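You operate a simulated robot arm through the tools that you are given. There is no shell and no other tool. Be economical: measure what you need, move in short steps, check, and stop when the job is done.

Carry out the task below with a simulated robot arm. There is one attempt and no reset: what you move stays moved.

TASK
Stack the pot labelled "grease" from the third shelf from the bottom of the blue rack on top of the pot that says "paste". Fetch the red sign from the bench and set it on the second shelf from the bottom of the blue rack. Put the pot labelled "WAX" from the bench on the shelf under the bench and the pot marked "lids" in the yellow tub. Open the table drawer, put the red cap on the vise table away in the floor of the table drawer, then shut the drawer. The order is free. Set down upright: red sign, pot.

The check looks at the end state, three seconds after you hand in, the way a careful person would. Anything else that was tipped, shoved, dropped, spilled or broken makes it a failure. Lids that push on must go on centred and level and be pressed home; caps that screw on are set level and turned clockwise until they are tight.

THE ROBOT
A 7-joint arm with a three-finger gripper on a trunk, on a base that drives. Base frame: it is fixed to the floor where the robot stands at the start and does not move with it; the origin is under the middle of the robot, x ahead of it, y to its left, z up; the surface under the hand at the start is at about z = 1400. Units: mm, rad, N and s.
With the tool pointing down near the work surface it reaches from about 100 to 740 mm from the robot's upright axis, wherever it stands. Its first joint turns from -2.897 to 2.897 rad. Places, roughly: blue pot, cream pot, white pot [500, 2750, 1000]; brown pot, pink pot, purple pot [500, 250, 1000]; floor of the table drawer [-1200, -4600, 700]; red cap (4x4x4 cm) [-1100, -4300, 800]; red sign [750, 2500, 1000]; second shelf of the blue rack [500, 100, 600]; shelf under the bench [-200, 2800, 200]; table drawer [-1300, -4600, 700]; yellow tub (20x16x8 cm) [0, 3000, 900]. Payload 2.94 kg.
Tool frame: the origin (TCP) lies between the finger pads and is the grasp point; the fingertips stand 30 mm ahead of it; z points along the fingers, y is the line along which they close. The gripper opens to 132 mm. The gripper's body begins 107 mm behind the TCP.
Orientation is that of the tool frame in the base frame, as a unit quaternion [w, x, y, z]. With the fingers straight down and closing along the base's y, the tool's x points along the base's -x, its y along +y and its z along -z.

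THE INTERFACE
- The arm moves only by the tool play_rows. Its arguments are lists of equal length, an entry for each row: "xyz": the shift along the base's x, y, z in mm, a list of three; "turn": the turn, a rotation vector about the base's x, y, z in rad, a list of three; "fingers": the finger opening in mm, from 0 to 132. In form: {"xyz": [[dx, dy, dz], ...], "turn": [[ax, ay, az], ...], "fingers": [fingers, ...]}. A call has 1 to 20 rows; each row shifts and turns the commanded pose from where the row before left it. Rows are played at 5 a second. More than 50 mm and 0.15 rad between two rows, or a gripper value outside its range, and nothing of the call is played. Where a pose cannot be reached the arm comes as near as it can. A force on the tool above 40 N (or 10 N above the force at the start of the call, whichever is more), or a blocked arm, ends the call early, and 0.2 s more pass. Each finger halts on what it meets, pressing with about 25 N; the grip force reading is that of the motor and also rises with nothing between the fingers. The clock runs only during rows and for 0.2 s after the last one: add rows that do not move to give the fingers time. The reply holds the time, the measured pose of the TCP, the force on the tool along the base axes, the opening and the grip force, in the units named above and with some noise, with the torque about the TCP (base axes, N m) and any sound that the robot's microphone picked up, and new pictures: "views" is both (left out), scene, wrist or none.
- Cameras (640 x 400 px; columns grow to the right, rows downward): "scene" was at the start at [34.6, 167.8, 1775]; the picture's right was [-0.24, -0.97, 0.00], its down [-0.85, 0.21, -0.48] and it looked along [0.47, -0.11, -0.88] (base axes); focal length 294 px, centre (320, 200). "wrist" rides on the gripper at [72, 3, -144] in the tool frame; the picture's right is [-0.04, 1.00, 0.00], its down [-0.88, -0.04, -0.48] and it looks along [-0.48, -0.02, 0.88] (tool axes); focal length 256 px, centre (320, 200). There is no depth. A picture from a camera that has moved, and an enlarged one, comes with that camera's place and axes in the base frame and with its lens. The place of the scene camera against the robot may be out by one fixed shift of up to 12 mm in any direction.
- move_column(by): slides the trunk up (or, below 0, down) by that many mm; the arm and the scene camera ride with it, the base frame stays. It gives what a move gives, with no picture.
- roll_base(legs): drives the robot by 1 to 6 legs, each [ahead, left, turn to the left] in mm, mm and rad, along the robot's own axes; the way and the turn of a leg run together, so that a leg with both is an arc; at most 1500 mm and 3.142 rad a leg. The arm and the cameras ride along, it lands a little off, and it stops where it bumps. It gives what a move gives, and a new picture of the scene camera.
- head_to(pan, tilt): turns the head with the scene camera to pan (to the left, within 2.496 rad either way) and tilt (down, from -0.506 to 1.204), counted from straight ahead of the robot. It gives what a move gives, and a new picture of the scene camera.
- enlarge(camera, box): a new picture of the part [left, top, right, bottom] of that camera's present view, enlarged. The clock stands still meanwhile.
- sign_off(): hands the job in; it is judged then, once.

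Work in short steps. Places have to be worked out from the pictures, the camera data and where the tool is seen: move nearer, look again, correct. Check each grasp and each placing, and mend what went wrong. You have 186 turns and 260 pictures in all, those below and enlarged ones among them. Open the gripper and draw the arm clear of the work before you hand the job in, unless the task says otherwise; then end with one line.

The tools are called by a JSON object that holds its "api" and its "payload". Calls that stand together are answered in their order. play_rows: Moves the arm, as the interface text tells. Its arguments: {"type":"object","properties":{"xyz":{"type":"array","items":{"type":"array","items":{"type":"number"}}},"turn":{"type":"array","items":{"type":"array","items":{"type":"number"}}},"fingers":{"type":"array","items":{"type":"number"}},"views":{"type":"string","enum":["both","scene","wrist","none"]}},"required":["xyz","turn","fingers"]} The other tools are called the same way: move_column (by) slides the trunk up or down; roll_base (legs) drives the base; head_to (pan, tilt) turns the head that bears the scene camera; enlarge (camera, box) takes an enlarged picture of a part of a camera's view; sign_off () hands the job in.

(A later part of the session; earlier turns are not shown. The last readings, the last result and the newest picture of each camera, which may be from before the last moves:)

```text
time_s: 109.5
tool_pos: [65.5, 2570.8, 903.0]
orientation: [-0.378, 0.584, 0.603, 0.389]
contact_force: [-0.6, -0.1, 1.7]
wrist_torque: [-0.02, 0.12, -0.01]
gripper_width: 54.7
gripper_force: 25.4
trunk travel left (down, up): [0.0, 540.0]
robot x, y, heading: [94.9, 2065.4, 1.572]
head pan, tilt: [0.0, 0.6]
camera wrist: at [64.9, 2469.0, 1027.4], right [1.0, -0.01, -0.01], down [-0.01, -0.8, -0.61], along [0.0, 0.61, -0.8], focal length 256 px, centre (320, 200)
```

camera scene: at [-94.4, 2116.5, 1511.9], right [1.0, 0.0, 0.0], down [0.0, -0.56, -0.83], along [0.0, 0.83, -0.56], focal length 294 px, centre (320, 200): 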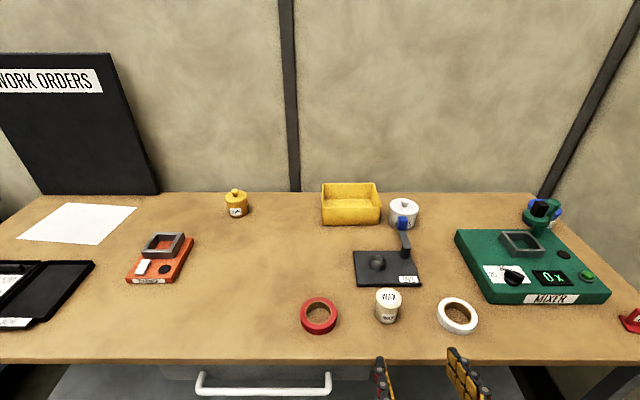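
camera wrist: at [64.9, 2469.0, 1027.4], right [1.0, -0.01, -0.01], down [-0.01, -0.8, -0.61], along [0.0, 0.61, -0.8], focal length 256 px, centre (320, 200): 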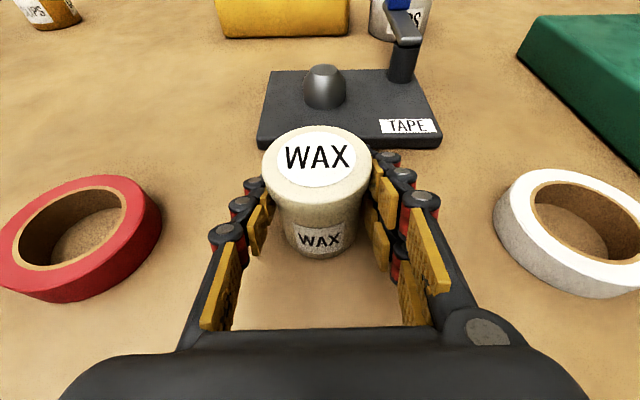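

WAX held by the body. Lift, back away from the bench.

{"api": "play_rows", "payload": {"xyz": [[0, 0, 15], [0, 0, 35], [0, 0, 40], [0, 0, 0]], "turn": [[0, 0, 0], [0, 0, 0], [0, 0, 0], [0, 0, 0]], "fingers": [30, 30, 30, 30], "views": "none"}}

{"api": "roll_base", "payload": {"legs": [[-370, 0, 0]]}}

{"api": "play_rows", "payload": {"xyz": [[0, 15, -45], [0, 15, -45], [0, 15, -45], [0, 15, -45], [0, 15, -45], [0, 15, -45], [0, 0, -45], [0, 0, -45], [0, 0, -45], [0, 0, -45], [0, 0, -45], [0, 0, -45], [0, 0, -40], [0, 0, 0]], "turn": [[0, 0, 0], [0, 0, 0], [0, 0, 0], [0, 0, 0], [0, 0, 0], [0, 0, 0], [0, 0, 0], [0, 0, 0], [0, 0, 0], [0, 0, 0], [0, 0, 0], [0, 0, 0], [0, 0, 0], [0, 0, 0]], "fingers": [30, 30, 30, 30, 30, 30, 30, 30, 30, 30, 30, 30, 30, 30], "views": "both"}}

```text
time_s: 110.5
tool_pos: [64.4, 2569.9, 996.5]
orientation: [-0.378, 0.584, 0.603, 0.39]
contact_force: [-0.3, -0.2, -2.0]
wrist_torque: [-0.05, 0.01, 0.02]
gripper_width: 54.5
gripper_force: 24.7
trunk travel left (down, up): [0.0, 540.0]
robot x, y, heading: [95.5, 2063.5, 1.568]
head pan, tilt: [0.0, 0.6]
```

```text
time_s: 112.9
tool_pos: [64.3, 2194.7, 995.0]
orientation: [-0.378, 0.584, 0.603, 0.39]
contact_force: [-0.1, 0.2, -2.5]
wrist_torque: [0.0, 0.0, -0.02]
gripper_width: 54.5
gripper_force: 25.1
trunk travel left (down, up): [0.0, 540.0]
robot x, y, heading: [98.8, 1689.4, 1.576]
head pan, tilt: [0.0, 0.6]
camera scene: at [-93.8, 1743.0, 1511.7], right [1.0, 0.01, 0.0], down [0.0, -0.57, -0.82], along [0.0, 0.82, -0.57], focal length 294 px, centre (320, 200)
```

scene: 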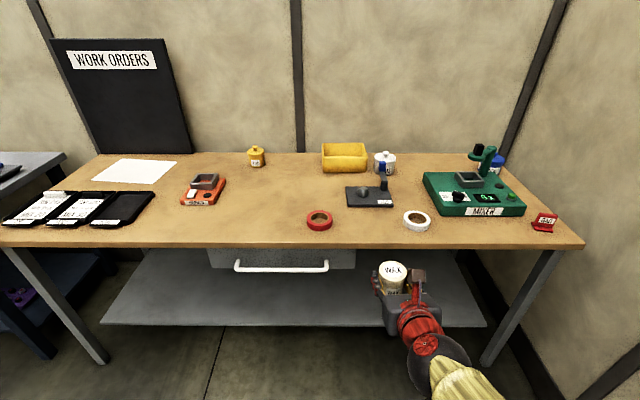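

```text
time_s: 115.9
tool_pos: [11.5, 2280.7, 426.6]
orientation: [-0.375, 0.587, 0.601, 0.392]
contact_force: [-0.1, 0.4, -0.8]
wrist_torque: [-0.01, -0.01, -0.03]
gripper_width: 54.6
gripper_force: 24.8
out of reach, approached as far as the arm can: row 5, 6, 7, 8, 9, 11, 12
trunk travel left (down, up): [0.0, 540.0]
robot x, y, heading: [94.4, 1691.0, 1.578]
head pan, tilt: [0.0, 0.6]
camera scene: at [-93.9, 1743.4, 1511.7], right [1.0, 0.01, 0.0], down [0.0, -0.57, -0.82], along [0.0, 0.82, -0.57], focal length 294 px, centre (320, 200)
camera wrist: at [10.4, 2177.8, 552.2], right [1.0, -0.01, -0.01], down [-0.01, -0.8, -0.61], along [0.0, 0.61, -0.8], focal length 256 px, centre (320, 200)
```

scene: 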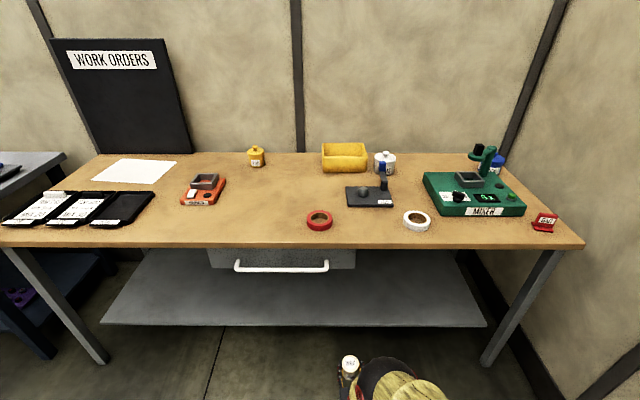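
wrist: 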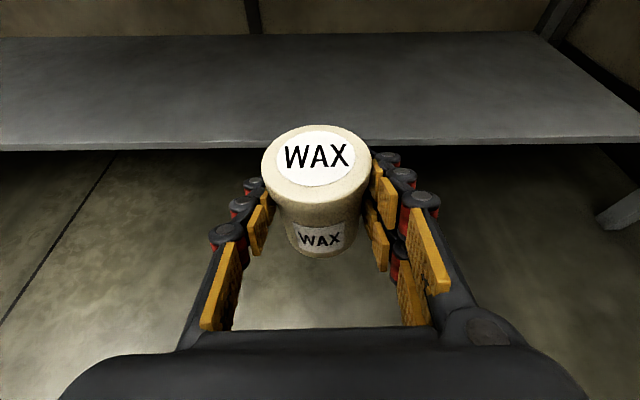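

Shelf front edge at y≈2556, z≈221. Lower further here, so the elbow passes below the bench top; and shift the robot right away from the drawer.

{"api": "play_rows", "payload": {"xyz": [[0, 0, -30], [0, 0, -30], [0, 0, -30], [0, 0, -15], [0, 0, 0]], "turn": [[0, 0, 0], [0, 0, 0], [0, 0, 0], [0, 0, 0], [0, 0, 0]], "fingers": [30, 30, 30, 30, 30], "views": "none"}}

{"api": "roll_base", "payload": {"legs": [[0, -170, 0]]}}

{"api": "head_to", "payload": {"pan": -0.3, "tilt": 0.9}}

```text
time_s: 117.1
tool_pos: [10.9, 2268.7, 343.5]
orientation: [-0.376, 0.586, 0.602, 0.391]
contact_force: [0.0, -0.7, -0.8]
wrist_torque: [-0.01, -0.03, 0.02]
gripper_width: 54.4
gripper_force: 25.3
out of reach, approached as far as the arm can: row 3
trunk travel left (down, up): [0.0, 540.0]
robot x, y, heading: [95.4, 1690.5, 1.575]
head pan, tilt: [0.0, 0.6]
```

```text
time_s: 118.6
tool_pos: [178.4, 2271.4, 343.0]
orientation: [-0.377, 0.585, 0.603, 0.391]
contact_force: [-0.2, 0.2, -1.7]
wrist_torque: [0.01, 0.02, 0.0]
gripper_width: 54.3
gripper_force: 24.8
trunk travel left (down, up): [0.0, 540.0]
robot x, y, heading: [264.9, 1692.2, 1.57]
head pan, tilt: [0.0, 0.6]
camera scene: at [74.9, 1743.7, 1511.7], right [1.0, 0.01, 0.0], down [0.0, -0.57, -0.82], along [-0.01, 0.82, -0.57], focal length 294 px, centre (320, 200)
```

scene: 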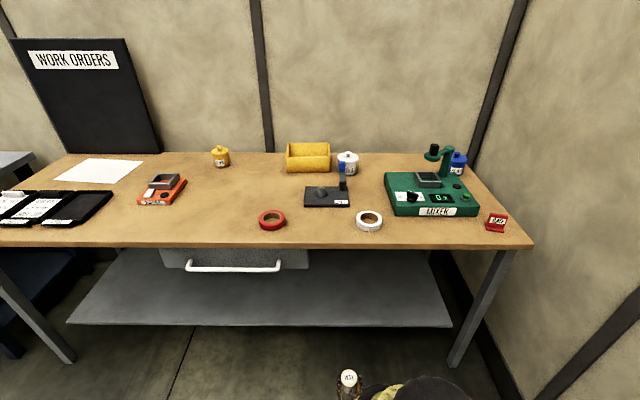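

```text
time_s: 119.4
tool_pos: [179.1, 2270.9, 344.8]
orientation: [-0.376, 0.586, 0.603, 0.391]
contact_force: [0.4, 0.5, -0.6]
wrist_torque: [-0.01, 0.01, -0.01]
gripper_width: 54.4
gripper_force: 24.5
trunk travel left (down, up): [0.0, 540.0]
robot x, y, heading: [263.8, 1694.5, 1.576]
head pan, tilt: [-0.3, 0.901]
camera scene: at [97.4, 1727.6, 1487.0], right [0.96, -0.29, 0.0], down [-0.23, -0.75, -0.62], along [0.18, 0.6, -0.78], focal length 294 px, centre (320, 200)
```

scene: 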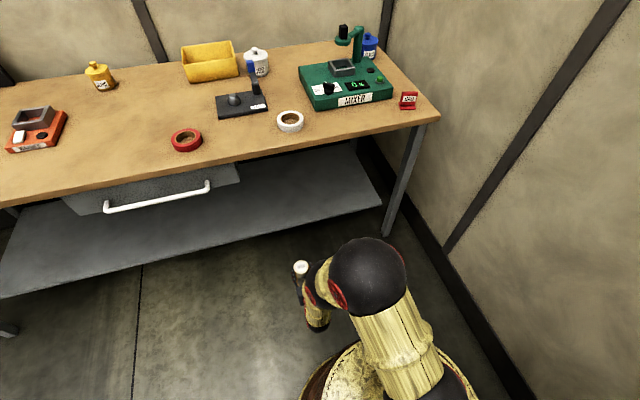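

Elbow is well back from the bench front. Driving forward 330 so the pot is over the shelf.

{"api": "roll_base", "payload": {"legs": [[200, 0, 0]]}}

{"api": "roll_base", "payload": {"legs": [[145, 0, 0]]}}

{"api": "enlarge", "payload": {"camera": "wrist", "box": [0, 0, 640, 400]}}

```text
time_s: 121.0
tool_pos: [177.0, 2476.8, 343.1]
orientation: [-0.376, 0.585, 0.603, 0.391]
contact_force: [-0.1, 0.2, -1.9]
wrist_torque: [-0.01, -0.01, 0.03]
gripper_width: 54.1
gripper_force: 24.9
trunk travel left (down, up): [0.0, 540.0]
robot x, y, heading: [261.8, 1900.7, 1.579]
head pan, tilt: [-0.3, 0.901]
camera scene: at [95.8, 1933.8, 1486.9], right [0.96, -0.29, 0.0], down [-0.23, -0.75, -0.62], along [0.18, 0.59, -0.78], focal length 294 px, centre (320, 200)
```

scene: 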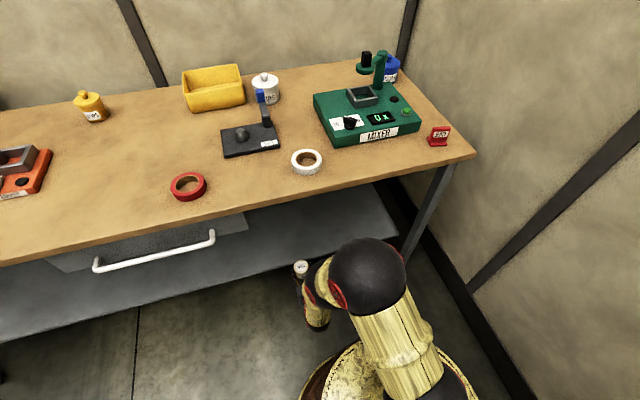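

```text
time_s: 122.4
tool_pos: [176.4, 2630.7, 343.4]
orientation: [-0.376, 0.586, 0.602, 0.391]
contact_force: [0.3, -0.3, -0.9]
wrist_torque: [-0.02, 0.0, 0.03]
gripper_width: 54.3
gripper_force: 25.7
trunk travel left (down, up): [0.0, 540.0]
robot x, y, heading: [261.0, 2054.5, 1.579]
head pan, tilt: [-0.3, 0.901]
camera scene: at [94.8, 2088.3, 1486.9], right [0.96, -0.29, 0.0], down [-0.23, -0.75, -0.62], along [0.18, 0.59, -0.78], focal length 294 px, centre (320, 200)
```

scene: 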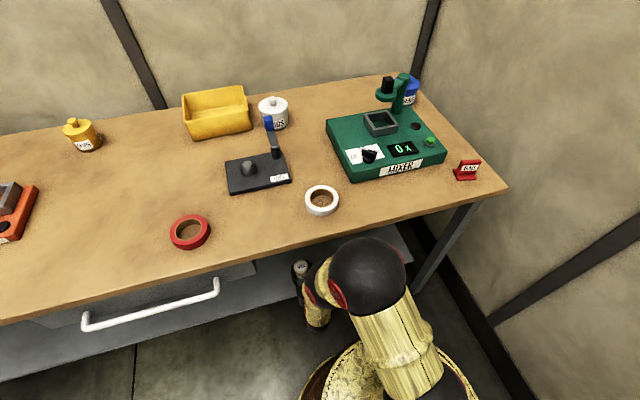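

```text
1.00 times, centred on (320, 200) of wrist (not enlarged: the box is as wide or as high as the picture)
camera zoom: at [176.5, 2529.7, 468.6], right [1.0, -0.01, -0.01], down [-0.01, -0.8, -0.61], along [0.0, 0.61, -0.8], focal length 256 px, centre (320, 200)
```

zoom: 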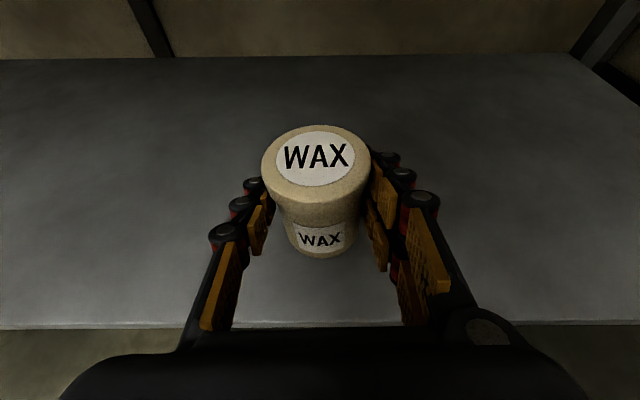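

Pot is ~55 mm inside the shelf front. Lowering most of the way.

{"api": "play_rows", "payload": {"xyz": [[0, 5, -20], [0, 5, -20], [0, 5, -20], [0, 0, 0]], "turn": [[0, 0, 0], [0, 0, 0], [0, 0, 0], [0, 0, 0]], "fingers": [30, 30, 30, 30], "views": "wrist"}}

```text
time_s: 123.4
tool_pos: [176.6, 2646.7, 283.6]
orientation: [-0.376, 0.585, 0.603, 0.39]
contact_force: [0.3, -0.3, -2.2]
wrist_torque: [0.01, -0.01, 0.02]
gripper_width: 54.1
gripper_force: 24.9
trunk travel left (down, up): [0.0, 540.0]
robot x, y, heading: [264.5, 2053.6, 1.575]
head pan, tilt: [-0.3, 0.901]
camera wrist: at [176.1, 2545.0, 408.3], right [1.0, -0.01, -0.01], down [-0.01, -0.8, -0.61], along [0.0, 0.61, -0.8], focal length 256 px, centre (320, 200)
```

wrist: 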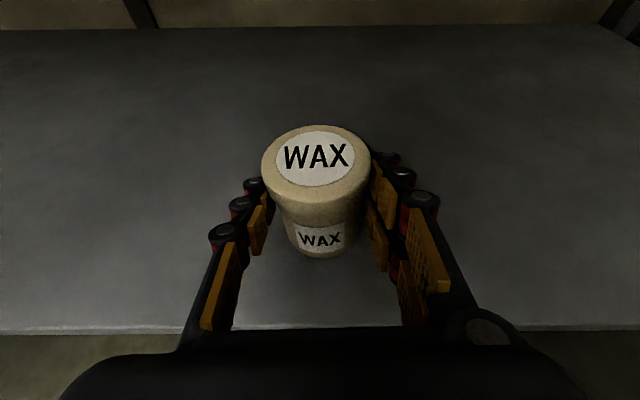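

Step down to contact.

{"api": "play_rows", "payload": {"xyz": [[0, 0, -5], [0, 0, -5], [0, 0, -4], [0, 0, 0]], "turn": [[0, 0, 0], [0, 0, 0], [0, 0, 0], [0, 0, 0]], "fingers": [30, 30, 30, 30], "views": "none"}}

{"api": "play_rows", "payload": {"xyz": [[0, 0, -2], [0, 0, -2], [0, 0, 0]], "turn": [[0, 0, 0], [0, 0, 0], [0, 0, 0]], "fingers": [30, 30, 30], "views": "none"}}

{"api": "play_rows", "payload": {"xyz": [[0, 0, -1.5], [0, 0, -1.5], [0, 0, 0]], "turn": [[0, 0, 0], [0, 0, 0], [0, 0, 0]], "fingers": [30, 30, 30], "views": "none"}}

```text
time_s: 124.4
tool_pos: [177.9, 2646.5, 270.0]
orientation: [-0.377, 0.584, 0.603, 0.39]
contact_force: [0.0, 0.5, -1.0]
wrist_torque: [0.04, -0.02, 0.02]
gripper_width: 54.2
gripper_force: 25.1
trunk travel left (down, up): [0.0, 540.0]
robot x, y, heading: [266.3, 2055.0, 1.579]
head pan, tilt: [-0.3, 0.901]
```

```text
time_s: 125.2
tool_pos: [176.6, 2645.0, 265.8]
orientation: [-0.376, 0.585, 0.602, 0.391]
contact_force: [0.4, 0.8, -1.0]
wrist_torque: [0.02, -0.01, 0.02]
gripper_width: 54.2
gripper_force: 24.3
trunk travel left (down, up): [0.0, 540.0]
robot x, y, heading: [263.2, 2055.7, 1.578]
head pan, tilt: [-0.3, 0.901]
```

```text
time_s: 126.0
tool_pos: [176.1, 2646.7, 262.4]
orientation: [-0.378, 0.585, 0.602, 0.391]
contact_force: [0.2, 0.0, -0.3]
wrist_torque: [0.0, 0.04, -0.01]
gripper_width: 54.3
gripper_force: 25.3
trunk travel left (down, up): [0.0, 540.0]
robot x, y, heading: [261.7, 2053.6, 1.579]
head pan, tilt: [-0.3, 0.901]
```

No contact yet; continue.

{"api": "play_rows", "payload": {"xyz": [[0, 0, -1.5], [0, 0, -1.5], [0, 0, 0]], "turn": [[0, 0, 0], [0, 0, 0], [0, 0, 0]], "fingers": [30, 30, 30], "views": "none"}}

{"api": "play_rows", "payload": {"xyz": [[0, 0, -1.5], [0, 0, -1], [0, 0, 0]], "turn": [[0, 0, 0], [0, 0, 0], [0, 0, 0]], "fingers": [30, 30, 30], "views": "none"}}

{"api": "enlarge", "payload": {"camera": "wrist", "box": [240, 180, 400, 280]}}

```text
time_s: 126.8
tool_pos: [176.4, 2649.9, 262.4]
orientation: [-0.378, 0.585, 0.601, 0.392]
contact_force: [4.4, 3.5, 19.7]
wrist_torque: [0.13, 0.25, -0.07]
gripper_width: 54.5
gripper_force: 24.8
trunk travel left (down, up): [0.0, 540.0]
robot x, y, heading: [261.5, 2056.4, 1.574]
head pan, tilt: [-0.3, 0.901]
```

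```text
time_s: 127.6
tool_pos: [176.3, 2646.5, 257.6]
orientation: [-0.377, 0.585, 0.602, 0.391]
contact_force: [-1.0, 3.2, 16.2]
wrist_torque: [0.11, 0.37, -0.05]
gripper_width: 54.0
gripper_force: 24.9
trunk travel left (down, up): [0.0, 540.0]
robot x, y, heading: [259.6, 2054.2, 1.576]
head pan, tilt: [-0.3, 0.901]
```

```text
4.00 times, centred on (320, 230) of wrist
camera zoom: at [175.8, 2544.9, 382.7], right [1.0, -0.01, -0.01], down [-0.01, -0.79, -0.61], along [0.0, 0.61, -0.79], focal length 1024 px, centre (320, 80)
```

zoom: 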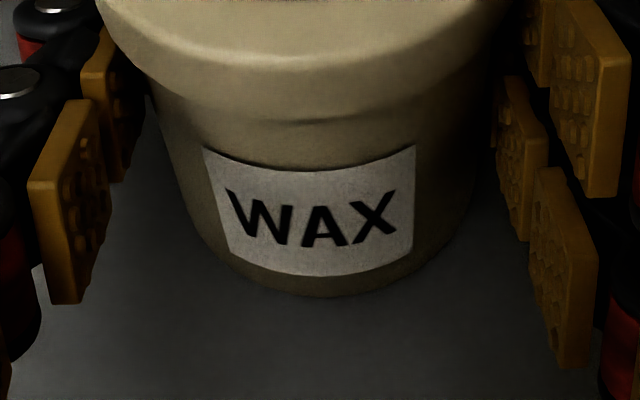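

On the shelf. Release and back straight out.

{"api": "play_rows", "payload": {"xyz": [[0, 0, 1.5], [0, 0, 0], [0, 0, 0], [0, 0, 0], [0, 0, 0], [0, -15, 6], [0, -20, 9], [0, -20, 9]], "turn": [[0, 0, 0], [0, 0, 0], [0, 0, 0], [0, 0, 0], [0, 0, 0], [0, 0, 0], [0, 0, 0], [0, 0, 0]], "fingers": [50, 60, 72, 85, 95, 95, 95, 95], "views": "wrist"}}

```text
time_s: 129.4
tool_pos: [177.5, 2592.3, 282.6]
orientation: [-0.377, 0.585, 0.602, 0.391]
contact_force: [0.7, -0.7, -0.5]
wrist_torque: [0.03, -0.01, 0.01]
gripper_width: 95.1
gripper_force: 0.1
trunk travel left (down, up): [0.0, 540.0]
robot x, y, heading: [265.3, 2054.5, 1.579]
head pan, tilt: [-0.3, 0.901]
camera wrist: at [177.9, 2490.5, 407.1], right [1.0, -0.01, -0.01], down [-0.01, -0.79, -0.61], along [0.0, 0.61, -0.79], focal length 256 px, centre (320, 200)
```

wrist: 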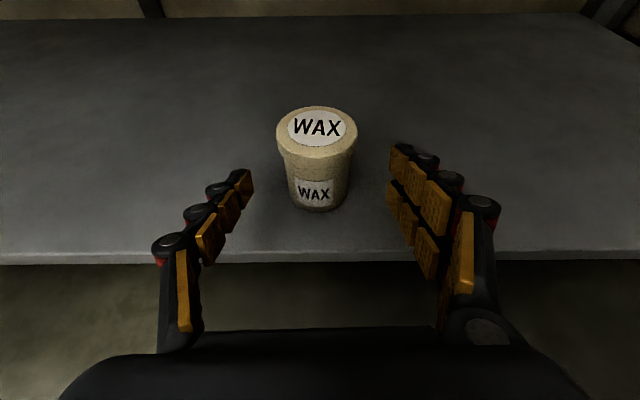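

WAX is upright on the lower shelf. Back out and raise the arm in front of the bench.

{"api": "roll_base", "payload": {"legs": [[-350, 0, 0]]}}

{"api": "play_rows", "payload": {"xyz": [[0, 0, 45], [0, 0, 45], [0, 0, 45], [0, 0, 45], [0, 0, 45], [0, 0, 45], [0, 0, 45], [0, 0, 45], [0, 0, 45], [0, 0, 45], [0, 0, 45], [0, 0, 45], [0, 0, 45], [0, 0, 45], [0, 0, 45], [0, 0, 45], [0, 0, 45], [0, 0, 0]], "turn": [[0, 0, 0], [0, 0, 0], [0, 0, 0], [0, 0, 0], [0, 0, 0], [0, 0, 0], [0, 0, 0], [0, 0, 0], [0, 0, 0], [0, 0, 0], [0, 0, 0], [0, 0, 0], [0, 0, 0], [0, 0, 0], [0, 0, 0], [0, 0, 0], [0, 0, 0], [0, 0, 0]], "fingers": [110, 110, 110, 110, 110, 110, 110, 110, 110, 110, 110, 110, 110, 110, 110, 110, 110, 110], "views": "none"}}

{"api": "head_to", "payload": {"pan": 0.0, "tilt": 0.6}}

```text
time_s: 131.6
tool_pos: [184.3, 2244.9, 281.4]
orientation: [-0.374, 0.588, 0.599, 0.393]
contact_force: [0.7, 0.1, 0.4]
wrist_torque: [0.02, 0.0, -0.02]
gripper_width: 95.0
gripper_force: 0.0
trunk travel left (down, up): [0.0, 540.0]
robot x, y, heading: [263.7, 1706.3, 1.57]
head pan, tilt: [-0.3, 0.901]
camera scene: at [95.5, 1742.7, 1486.9], right [0.95, -0.3, 0.0], down [-0.24, -0.75, -0.62], along [0.19, 0.59, -0.78], focal length 294 px, centre (320, 200)
```

scene: 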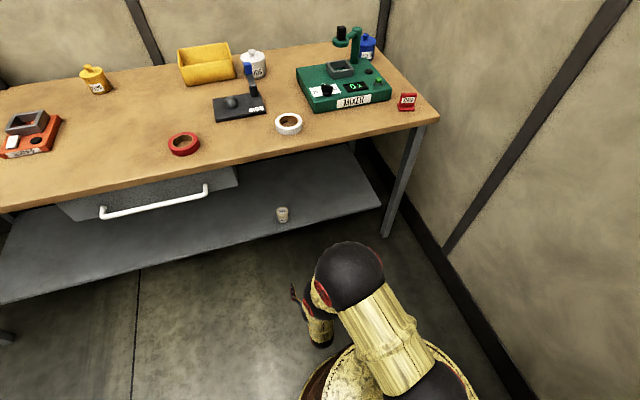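

```text
time_s: 135.4
tool_pos: [182.6, 2242.6, 1046.9]
orientation: [-0.375, 0.588, 0.6, 0.392]
contact_force: [0.1, 0.0, -0.5]
wrist_torque: [0.0, 0.0, -0.03]
gripper_width: 109.9
gripper_force: 0.0
trunk travel left (down, up): [0.0, 540.0]
robot x, y, heading: [263.9, 1708.7, 1.566]
head pan, tilt: [-0.3, 0.901]
```

```text
time_s: 136.2
tool_pos: [183.3, 2241.0, 1046.7]
orientation: [-0.373, 0.589, 0.599, 0.393]
contact_force: [-0.4, -0.3, 0.8]
wrist_torque: [0.01, 0.01, -0.01]
gripper_width: 110.1
gripper_force: 0.1
trunk travel left (down, up): [0.0, 540.0]
robot x, y, heading: [261.2, 1704.2, 1.563]
head pan, tilt: [0.0, 0.6]
camera scene: at [73.4, 1758.8, 1511.7], right [1.0, -0.01, 0.0], down [0.0, -0.57, -0.82], along [0.0, 0.82, -0.57], focal length 294 px, centre (320, 200)
```

scene: 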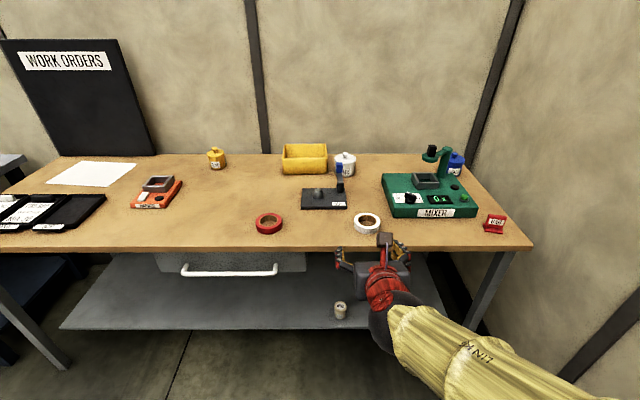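

Driving 435 forward, then steepening to 45° for LIDS.

{"api": "play_rows", "payload": {"xyz": [[0, -20, 30], [0, -20, 30], [0, 0, 20], [0, 0, 0]], "turn": [[-0.12, 0, 0], [-0.12, 0, 0], [-0.12, 0, 0], [0, 0, 0]], "fingers": [120, 120, 120, 120], "views": "none"}}

{"api": "roll_base", "payload": {"legs": [[435, 0, 0]]}}

{"api": "enlarge", "payload": {"camera": "wrist", "box": [0, 0, 640, 400]}}

```text
time_s: 137.2
tool_pos: [182.1, 2203.6, 1128.0]
orientation: [-0.263, 0.646, 0.661, 0.278]
contact_force: [0.0, 0.4, 0.4]
wrist_torque: [0.02, -0.02, 0.0]
gripper_width: 119.9
gripper_force: 0.1
trunk travel left (down, up): [0.0, 540.0]
robot x, y, heading: [258.6, 1706.3, 1.563]
head pan, tilt: [0.0, 0.6]
```

```text
time_s: 139.9
tool_pos: [189.2, 2639.7, 1126.9]
orientation: [-0.263, 0.647, 0.659, 0.28]
contact_force: [0.2, 0.2, -0.1]
wrist_torque: [0.06, 0.03, 0.02]
gripper_width: 119.7
gripper_force: 0.1
trunk travel left (down, up): [0.0, 540.0]
robot x, y, heading: [267.3, 2141.2, 1.561]
head pan, tilt: [0.0, 0.6]
camera scene: at [76.5, 2195.2, 1511.7], right [1.0, -0.01, 0.0], down [0.0, -0.56, -0.83], along [0.01, 0.83, -0.56], focal length 294 px, centre (320, 200)
```

scene: 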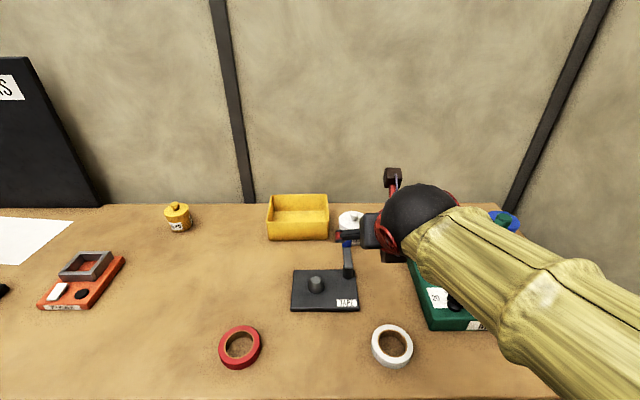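

```text
1.00 times, centred on (320, 200) of wrist (not enlarged: the box is as wide or as high as the picture)
camera zoom: at [187.6, 2588.9, 1280.2], right [1.0, -0.02, 0.0], down [-0.02, -0.96, -0.29], along [0.0, 0.29, -0.96], focal length 256 px, centre (320, 200)
```

zoom: 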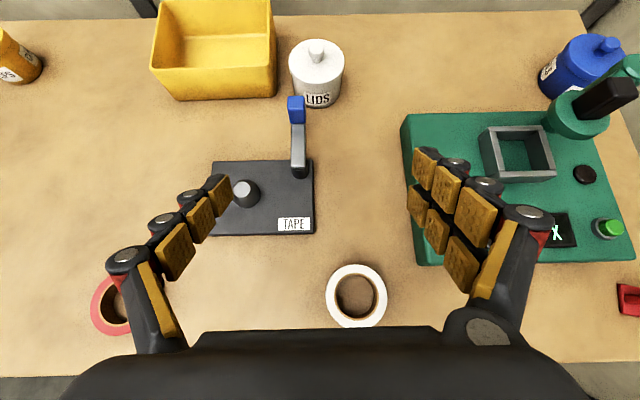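

LIDS at ≈(186, 2933), tub x −84…108, front y≈2924, dispenser handle tip ≈(157, 2816). I steepen to 55°, and approach so that the fingertips just enclose the pot.

{"api": "play_rows", "payload": {"xyz": [[0, 30, -14], [0, 40, -20], [0, 40, -25], [0, 40, -25], [-1, 40, -26], [-1, 36, -30], [0, 0, 0]], "turn": [[-0.09, 0, 0], [-0.085, 0, 0], [0, 0, 0.06], [0, 0, 0.06], [0, 0, 0], [0, 0, 0], [0, 0, 0]], "fingers": [106, 106, 106, 106, 106, 106, 106], "views": "both"}}

```text
time_s: 141.5
tool_pos: [188.8, 2770.4, 1054.5]
orientation: [-0.212, 0.639, 0.708, 0.215]
contact_force: [-0.3, -0.3, 0.1]
wrist_torque: [0.0, -0.01, -0.01]
gripper_width: 105.8
gripper_force: 0.0
out of reach, approached as far as the arm can: row 4, 5, 6
trunk travel left (down, up): [0.0, 540.0]
robot x, y, heading: [261.6, 2141.5, 1.569]
head pan, tilt: [0.0, 0.6]
camera scene: at [76.5, 2195.5, 1511.7], right [1.0, -0.01, 0.0], down [0.0, -0.57, -0.82], along [0.01, 0.82, -0.57], focal length 294 px, centre (320, 200)
camera wrist: at [187.4, 2745.6, 1213.3], right [1.0, 0.06, 0.01], down [0.06, -0.99, -0.12], along [0.0, 0.12, -0.99], focal length 256 px, centre (320, 200)
```

scene: 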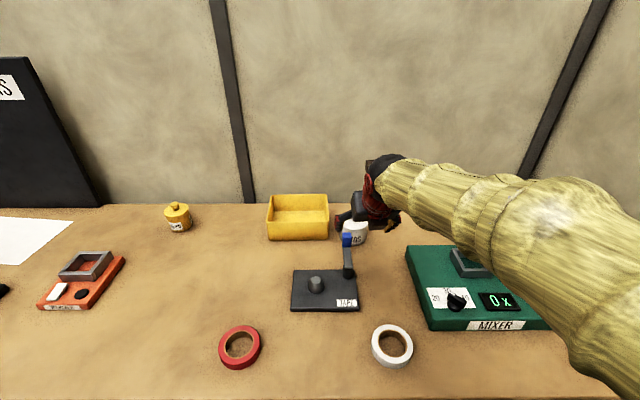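
wrist: 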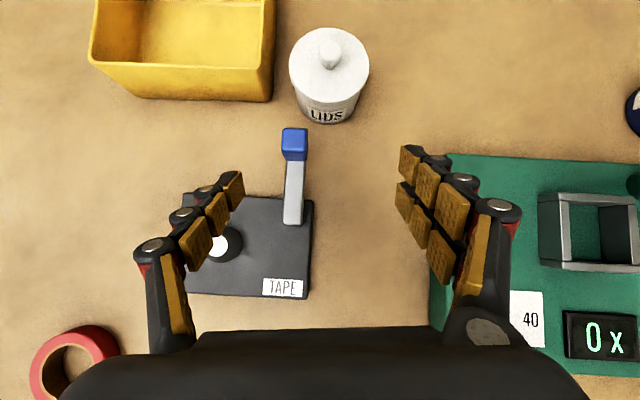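

The arm is at its limit in this wrist configuration. I'll look down at my own body to see how much closer to the bench I can stand.

{"api": "head_to", "payload": {"pan": 0.0, "tilt": 1.2}}

{"api": "head_to", "payload": {"pan": -0.9, "tilt": 1.2}}

```text
time_s: 142.5
tool_pos: [187.9, 2769.1, 1054.8]
orientation: [-0.213, 0.638, 0.708, 0.214]
contact_force: [0.5, -0.4, 0.0]
wrist_torque: [0.01, 0.0, 0.04]
gripper_width: 106.1
gripper_force: 0.1
trunk travel left (down, up): [0.0, 540.0]
robot x, y, heading: [263.4, 2144.2, 1.561]
head pan, tilt: [0.0, 1.201]
camera scene: at [76.2, 2163.2, 1467.2], right [1.0, -0.01, 0.0], down [-0.01, -0.93, -0.36], along [0.0, 0.36, -0.93], focal length 294 px, centre (320, 200)
```

scene: 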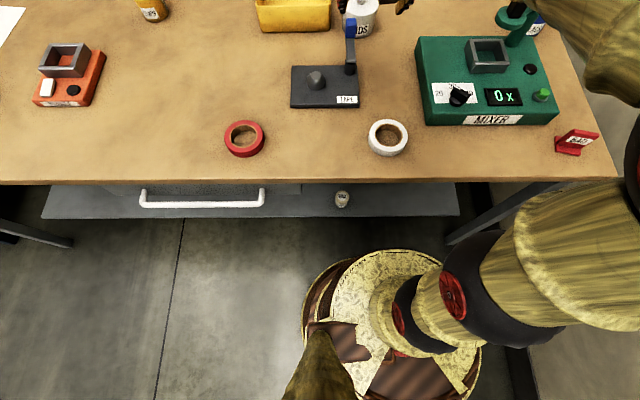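

```text
time_s: 143.7
tool_pos: [188.1, 2768.7, 1054.0]
orientation: [-0.212, 0.639, 0.707, 0.216]
contact_force: [0.8, 1.1, 0.1]
wrist_torque: [0.01, -0.02, 0.02]
gripper_width: 105.7
gripper_force: 0.0
trunk travel left (down, up): [0.0, 540.0]
robot x, y, heading: [266.2, 2146.6, 1.562]
head pan, tilt: [-0.901, 1.201]
camera scene: at [119.8, 2141.6, 1467.1], right [0.61, -0.79, 0.0], down [-0.73, -0.57, -0.36], along [0.29, 0.22, -0.93], focal length 294 px, centre (320, 200)
```

scene: 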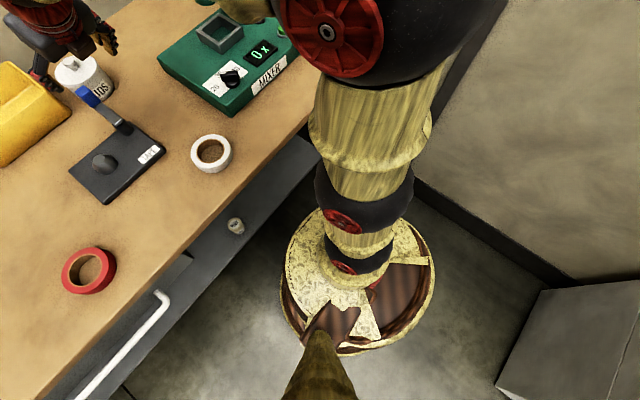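

The body is just the arm on a disc at ≈z 650, so I can stand closer. Turning the hand vertical, closing along y, then driving 115 mm closer.

{"api": "play_rows", "payload": {"xyz": [[0, -15, 0], [0, -15, 5], [0, -15, 5], [0, -15, 5], [0, 0, 5], [0, 0, 0], [0, 0, 0], [0, 0, 0], [0, 0, 0], [0, 0, 0], [0, 0, 0], [0, 0, 0], [0, 0, 0], [0, 0, 0], [0, 0, 0], [0, 0, 0], [0, 0, 0]], "turn": [[-0.12, 0, 0], [-0.12, 0, 0], [-0.12, 0, 0], [-0.12, 0, 0], [-0.13, 0, 0], [0, 0, -0.141], [0, 0, -0.141], [0, 0, -0.141], [0, 0, -0.141], [0, 0, -0.141], [0, 0, -0.141], [0, 0, -0.141], [0, 0, -0.141], [0, 0, -0.141], [0, 0, -0.141], [0, 0, -0.141], [0, 0, -0.141]], "fingers": [112, 112, 112, 112, 112, 112, 112, 112, 112, 112, 112, 112, 112, 112, 112, 112, 112], "views": "none"}}

{"api": "roll_base", "payload": {"legs": [[115, 0, 0]]}}

{"api": "enlarge", "payload": {"camera": "wrist", "box": [0, 0, 640, 400]}}

```text
time_s: 147.3
tool_pos: [131.2, 2693.8, 1014.4]
orientation: [-0.011, 0.996, -0.002, 0.089]
contact_force: [-0.6, 0.7, 0.2]
wrist_torque: [-0.05, 0.0, 0.01]
gripper_width: 111.6
gripper_force: 0.1
out of reach, approached as far as the arm can: row 1, 2, 3, 4, 5
trunk travel left (down, up): [0.0, 540.0]
robot x, y, heading: [267.5, 2143.0, 1.565]
head pan, tilt: [-0.901, 1.201]
```

```text
time_s: 148.5
tool_pos: [132.2, 2811.0, 1012.8]
orientation: [-0.013, 0.996, -0.001, 0.088]
contact_force: [-0.5, 0.1, 0.3]
wrist_torque: [0.0, -0.03, 0.0]
gripper_width: 111.7
gripper_force: 0.1
trunk travel left (down, up): [0.0, 540.0]
robot x, y, heading: [264.6, 2252.8, 1.562]
head pan, tilt: [-0.901, 1.201]
camera scene: at [120.6, 2257.3, 1467.1], right [0.62, -0.79, 0.0], down [-0.73, -0.57, -0.36], along [0.29, 0.22, -0.93], focal length 294 px, centre (320, 200)
```

scene: 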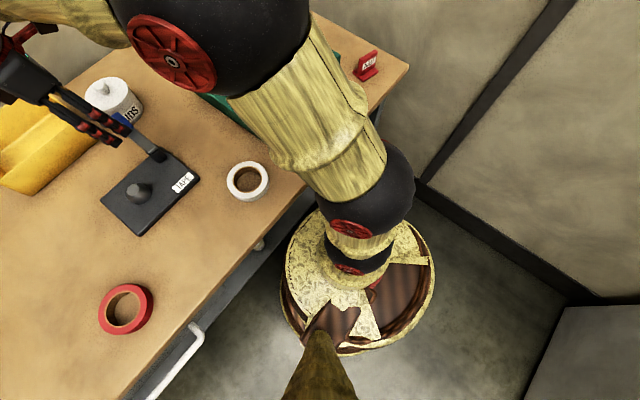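

```text
1.00 times, centred on (320, 200) of wrist (not enlarged: the box is as wide or as high as the picture)
camera zoom: at [176.6, 2803.8, 1167.2], right [-0.04, -1.0, -0.03], down [-0.95, 0.03, 0.31], along [-0.31, 0.04, -0.95], focal length 256 px, centre (320, 200)
```

zoom: 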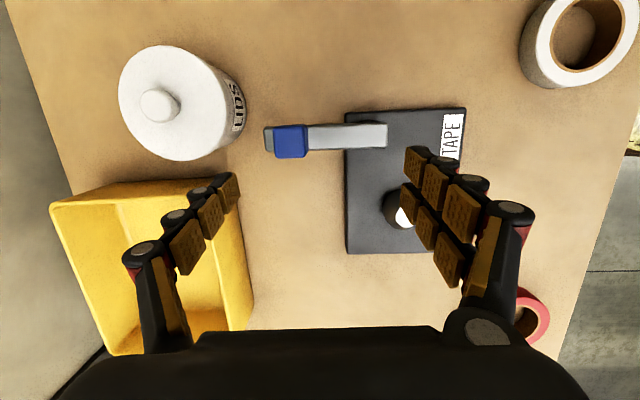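

LIDS at ≈(191, 2936). Correct the 10° lean and move over it at safe height.

{"api": "play_rows", "payload": {"xyz": [[10, 20, 10], [15, 30, 10], [18, 38, 0], [17, 37, 0], [0, 0, 0]], "turn": [[0, 0.09, 0], [0, 0.09, 0], [-0.022, 0, 0], [0, 0, 0], [0, 0, 0]], "fingers": [114, 114, 114, 114, 114], "views": "wrist"}}

```text
time_s: 149.7
tool_pos: [192.1, 2935.7, 1033.5]
orientation: [-0.001, 1.0, -0.002, 0.0]
contact_force: [0.0, 0.6, -0.2]
wrist_torque: [0.01, 0.0, 0.0]
gripper_width: 114.1
gripper_force: 0.1
trunk travel left (down, up): [0.0, 540.0]
robot x, y, heading: [262.0, 2260.8, 1.569]
head pan, tilt: [-0.901, 1.201]
camera wrist: at [264.7, 2931.1, 1176.3], right [-0.05, -1.0, 0.0], down [-0.88, 0.04, 0.48], along [-0.48, 0.02, -0.88], focal length 256 px, centre (320, 200)
```

wrist: 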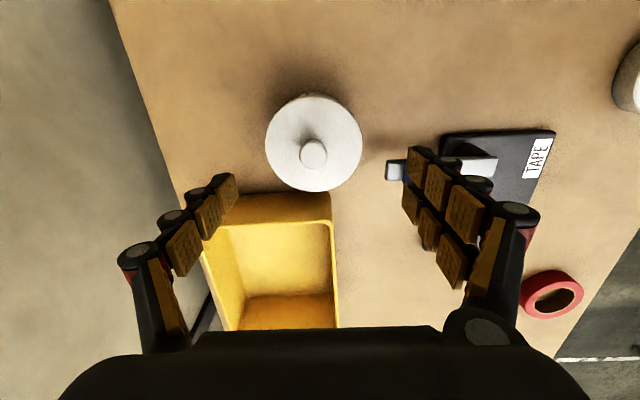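

Vertical over LIDS (≈(195, 2939), lid Ø≈93). The dispenser's handle tip ends at ≈(170, 2869, 950), so I bias x by +5 and use 104 mm opening; descend in part.

{"api": "play_rows", "payload": {"xyz": [[7, 3, 0], [0, 0, -25], [0, 0, -25], [0, 0, -20], [0, 0, 0]], "turn": [[0, 0, 0], [0, 0, 0], [0, 0, 0], [0, 0, 0], [0, 0, 0]], "fingers": [106, 106, 106, 106, 106], "views": "wrist"}}

```text
time_s: 150.9
tool_pos: [199.0, 2938.1, 963.8]
orientation: [0.0, 1.0, -0.001, 0.0]
contact_force: [-0.3, -0.4, 0.5]
wrist_torque: [-0.02, -0.06, -0.03]
gripper_width: 106.2
gripper_force: 0.0
trunk travel left (down, up): [0.0, 540.0]
robot x, y, heading: [261.9, 2259.6, 1.567]
head pan, tilt: [-0.901, 1.201]
camera wrist: at [272.1, 2934.3, 1105.8], right [-0.05, -1.0, 0.0], down [-0.88, 0.04, 0.48], along [-0.48, 0.02, -0.88], focal length 256 px, centre (320, 200)
```

wrist: 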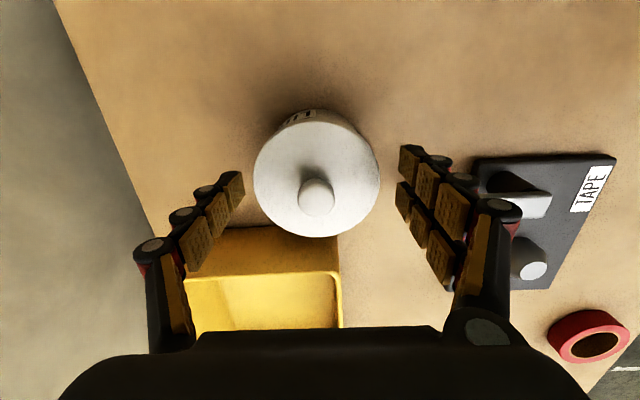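

Well centred. Checking the front finger against the dispenser handle from the scene camera.

{"api": "head_to", "payload": {"pan": 0.2, "tilt": 0.7}}

{"api": "enlarge", "payload": {"camera": "scene", "box": [330, 120, 490, 240]}}

```text
time_s: 152.2
tool_pos: [199.9, 2937.9, 963.1]
orientation: [-0.001, 1.0, -0.002, 0.0]
contact_force: [-0.4, 0.1, -0.3]
wrist_torque: [0.02, 0.01, -0.03]
gripper_width: 105.9
gripper_force: 0.1
trunk travel left (down, up): [0.0, 540.0]
robot x, y, heading: [266.6, 2258.7, 1.563]
head pan, tilt: [0.201, 0.7]
camera scene: at [60.3, 2306.5, 1503.1], right [0.98, 0.19, 0.0], down [0.12, -0.63, -0.76], along [-0.15, 0.75, -0.64], focal length 294 px, centre (320, 200)
```

scene: 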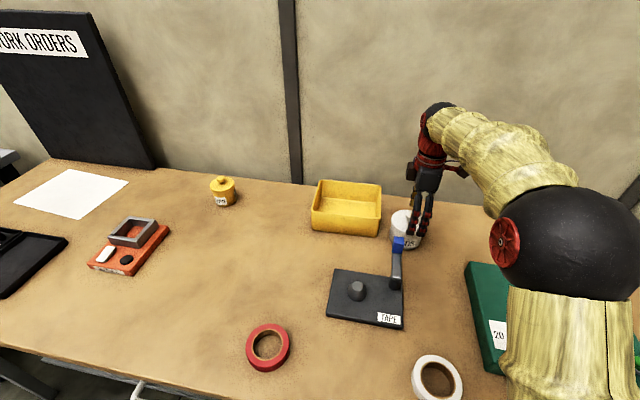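

```text
3.33 times, centred on (410, 180) of scene
camera zoom: at [60.3, 2306.5, 1503.1], right [0.98, 0.19, 0.0], down [0.12, -0.63, -0.76], along [-0.15, 0.75, -0.64], focal length 980 px, centre (20, 267)
```

zoom: 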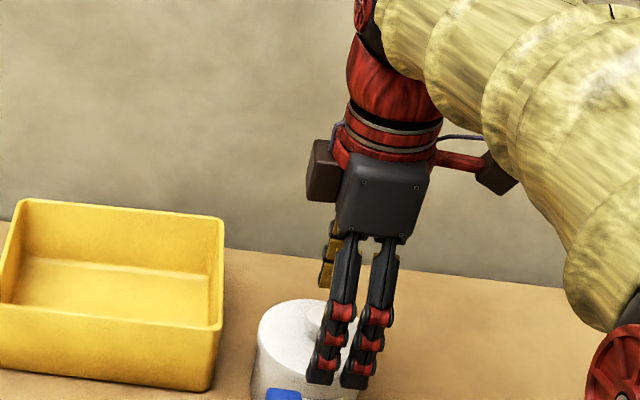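

Collision-wise the fingers fit (spec 18×10 mm), handle is left of the finger. Descend to grip height and close.

{"api": "play_rows", "payload": {"xyz": [[0, 1, -20], [0, 0, -20], [0, 0, -15], [0, 0, -9], [0, 0, 0], [0, 0, 0]], "turn": [[0, 0, 0], [0, 0, 0], [0, 0, 0], [0, 0, 0], [0, 0, 0], [0, 0, 0]], "fingers": [106, 106, 106, 106, 106, 106], "views": "none"}}

{"api": "play_rows", "payload": {"xyz": [[0, 0, 0], [0, 0, 0], [0, 0, 0], [0, 0, 0], [0, 0, 0]], "turn": [[0, 0, 0], [0, 0, 0], [0, 0, 0], [0, 0, 0], [0, 0, 0]], "fingers": [98, 90, 82, 70, 60], "views": "wrist"}}

```text
time_s: 153.6
tool_pos: [201.1, 2939.6, 898.9]
orientation: [-0.001, 1.0, -0.002, -0.002]
contact_force: [-0.7, -0.7, 0.5]
wrist_torque: [0.0, 0.01, -0.04]
gripper_width: 106.1
gripper_force: 0.0
trunk travel left (down, up): [0.0, 540.0]
robot x, y, heading: [267.4, 2257.8, 1.56]
head pan, tilt: [0.201, 0.7]
```

```text
time_s: 154.8
tool_pos: [200.4, 2939.8, 900.0]
orientation: [-0.001, 1.0, -0.002, -0.001]
contact_force: [-0.2, 0.4, 1.7]
wrist_torque: [0.0, -0.02, 0.0]
gripper_width: 91.5
gripper_force: 25.1
trunk travel left (down, up): [0.0, 540.0]
robot x, y, heading: [262.8, 2260.2, 1.567]
head pan, tilt: [0.201, 0.7]
heard: snap
camera wrist: at [272.6, 2935.9, 1042.8], right [-0.05, -1.0, 0.0], down [-0.88, 0.04, 0.48], along [-0.48, 0.02, -0.88], focal length 256 px, centre (320, 200)
```

wrist: 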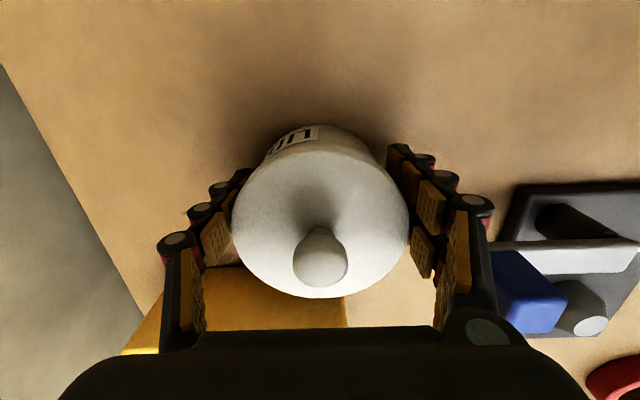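

A "snap" was heard at closing (width 91.5). I inspect the pot before lifting.

{"api": "enlarge", "payload": {"camera": "wrist", "box": [200, 100, 440, 310]}}

{"api": "enlarge", "payload": {"camera": "scene", "box": [370, 190, 450, 260]}}

```text
1.90 times, centred on (320, 205) of wrist
camera zoom: at [272.6, 2935.9, 1042.8], right [-0.05, -1.0, 0.0], down [-0.88, 0.04, 0.48], along [-0.48, 0.02, -0.88], focal length 488 px, centre (320, 190)
```

zoom: 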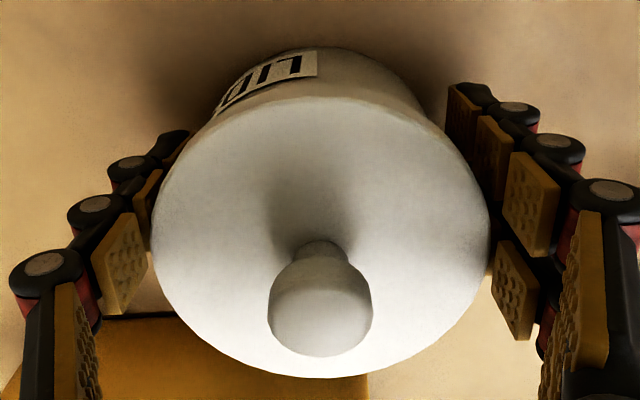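

```text
5.71 times, centred on (410, 225) of scene
camera zoom: at [60.2, 2306.4, 1503.1], right [0.98, 0.19, 0.0], down [0.12, -0.63, -0.76], along [-0.15, 0.75, -0.64], focal length 1680 px, centre (-194, 57)
```

zoom: 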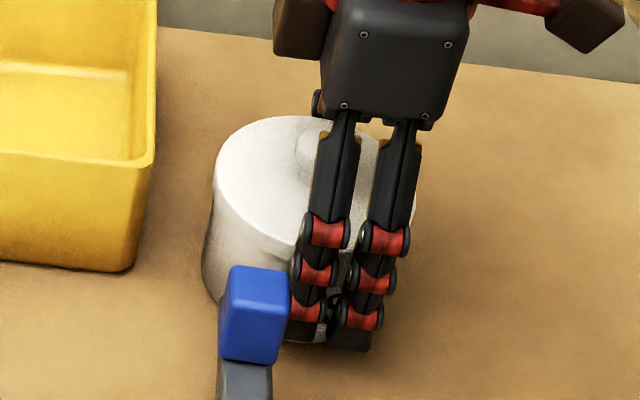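

Looks intact. Lift 10 mm slowly and see whether body and lid rise together.

{"api": "play_rows", "payload": {"xyz": [[0, 0, 4], [0, 0, 6], [0, 0, 0]], "turn": [[0, 0, 0], [0, 0, 0], [0, 0, 0]], "fingers": [60, 60, 60], "views": "none"}}

{"api": "enlarge", "payload": {"camera": "scene", "box": [370, 190, 450, 260]}}

{"api": "enlarge", "payload": {"camera": "wrist", "box": [200, 100, 440, 310]}}

```text
time_s: 155.6
tool_pos: [198.0, 2939.4, 909.4]
orientation: [-0.001, 1.0, -0.002, -0.001]
contact_force: [0.0, 0.0, 0.1]
wrist_torque: [0.01, -0.02, 0.01]
gripper_width: 91.7
gripper_force: 25.5
trunk travel left (down, up): [0.0, 540.0]
robot x, y, heading: [266.8, 2258.0, 1.563]
head pan, tilt: [0.201, 0.7]
```

```text
5.71 times, centred on (410, 225) of scene
camera zoom: at [60.2, 2306.7, 1503.1], right [0.98, 0.19, 0.0], down [0.12, -0.63, -0.76], along [-0.15, 0.75, -0.64], focal length 1680 px, centre (-194, 57)
```

zoom: 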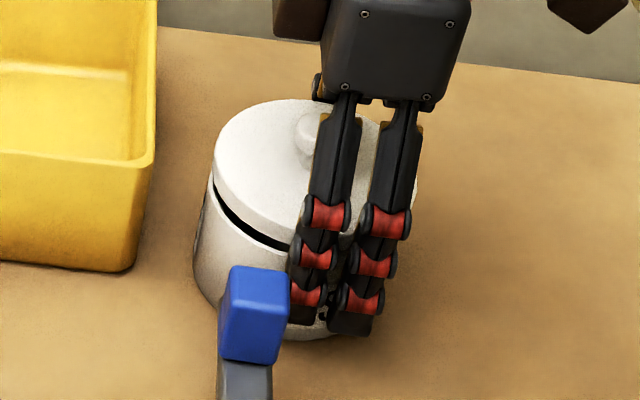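

```text
1.90 times, centred on (320, 205) of wrist
camera zoom: at [270.8, 2936.2, 1053.2], right [-0.05, -1.0, 0.0], down [-0.88, 0.04, 0.48], along [-0.48, 0.02, -0.88], focal length 488 px, centre (320, 190)
```

zoom: 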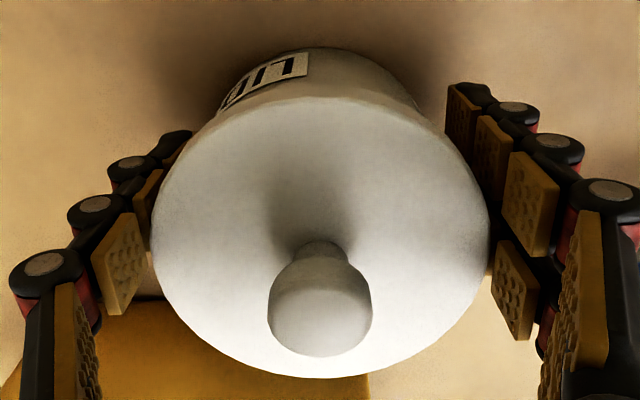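

The lid is separate and came off with the grip. I lower it straight back and press it home, listening for the click.

{"api": "play_rows", "payload": {"xyz": [[0, 0, -6], [0, 0, -4], [0, 0, -1], [0, 0, -1], [0, 0, 0]], "turn": [[0, 0, 0], [0, 0, 0], [0, 0, 0], [0, 0, 0], [0, 0, 0]], "fingers": [60, 60, 60, 60, 60], "views": "none"}}

{"api": "enlarge", "payload": {"camera": "scene", "box": [370, 190, 450, 260]}}

```text
time_s: 156.8
tool_pos: [198.7, 2938.8, 898.5]
orientation: [-0.002, 1.0, -0.002, 0.0]
contact_force: [-2.5, -0.4, 16.2]
wrist_torque: [-0.09, 0.12, -0.13]
gripper_width: 91.9
gripper_force: 25.3
trunk travel left (down, up): [0.0, 540.0]
robot x, y, heading: [265.3, 2258.0, 1.565]
head pan, tilt: [0.201, 0.7]
```

```text
5.71 times, centred on (410, 225) of scene
camera zoom: at [60.2, 2305.3, 1503.3], right [0.98, 0.19, 0.0], down [0.12, -0.63, -0.77], along [-0.15, 0.75, -0.64], focal length 1680 px, centre (-194, 57)
```

zoom: 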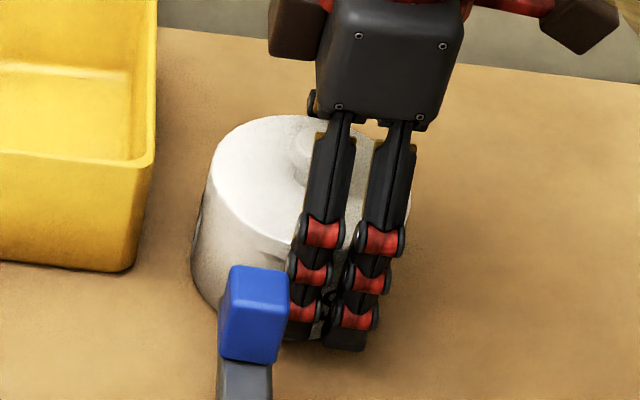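

Lid is seated with 16 N; pressing more.

{"api": "play_rows", "payload": {"xyz": [[0, 0, -1], [0, 0, -1], [0, 0, 0]], "turn": [[0, 0, 0], [0, 0, 0], [0, 0, 0]], "fingers": [60, 60, 60], "views": "none"}}

{"api": "play_rows", "payload": {"xyz": [[0, 0, -1], [0, 0, -1], [0, 0, 0]], "turn": [[0, 0, 0], [0, 0, 0], [0, 0, 0]], "fingers": [60, 60, 60], "views": "wrist"}}

```text
time_s: 157.6
tool_pos: [200.2, 2940.3, 894.4]
orientation: [0.0, 1.0, -0.002, -0.001]
contact_force: [2.3, 3.0, 13.8]
wrist_torque: [-0.11, 0.12, -0.01]
gripper_width: 91.5
gripper_force: 25.2
trunk travel left (down, up): [0.0, 540.0]
robot x, y, heading: [265.2, 2257.6, 1.566]
head pan, tilt: [0.201, 0.7]
```

```text
time_s: 158.4
tool_pos: [199.5, 2938.9, 893.8]
orientation: [-0.002, 1.0, -0.001, 0.0]
contact_force: [5.3, -2.6, 12.9]
wrist_torque: [-0.12, 0.06, 0.02]
gripper_width: 91.3
gripper_force: 25.0
trunk travel left (down, up): [0.0, 540.0]
robot x, y, heading: [266.9, 2256.0, 1.565]
head pan, tilt: [0.201, 0.7]
camera wrist: at [271.6, 2936.0, 1037.6], right [-0.05, -1.0, 0.0], down [-0.88, 0.04, 0.48], along [-0.48, 0.02, -0.88], focal length 256 px, centre (320, 200)
```

wrist: 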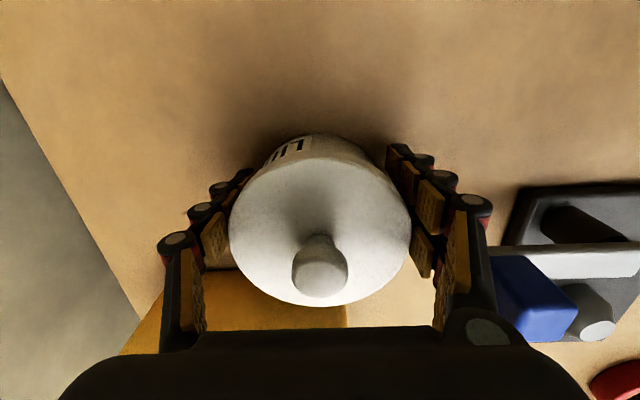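

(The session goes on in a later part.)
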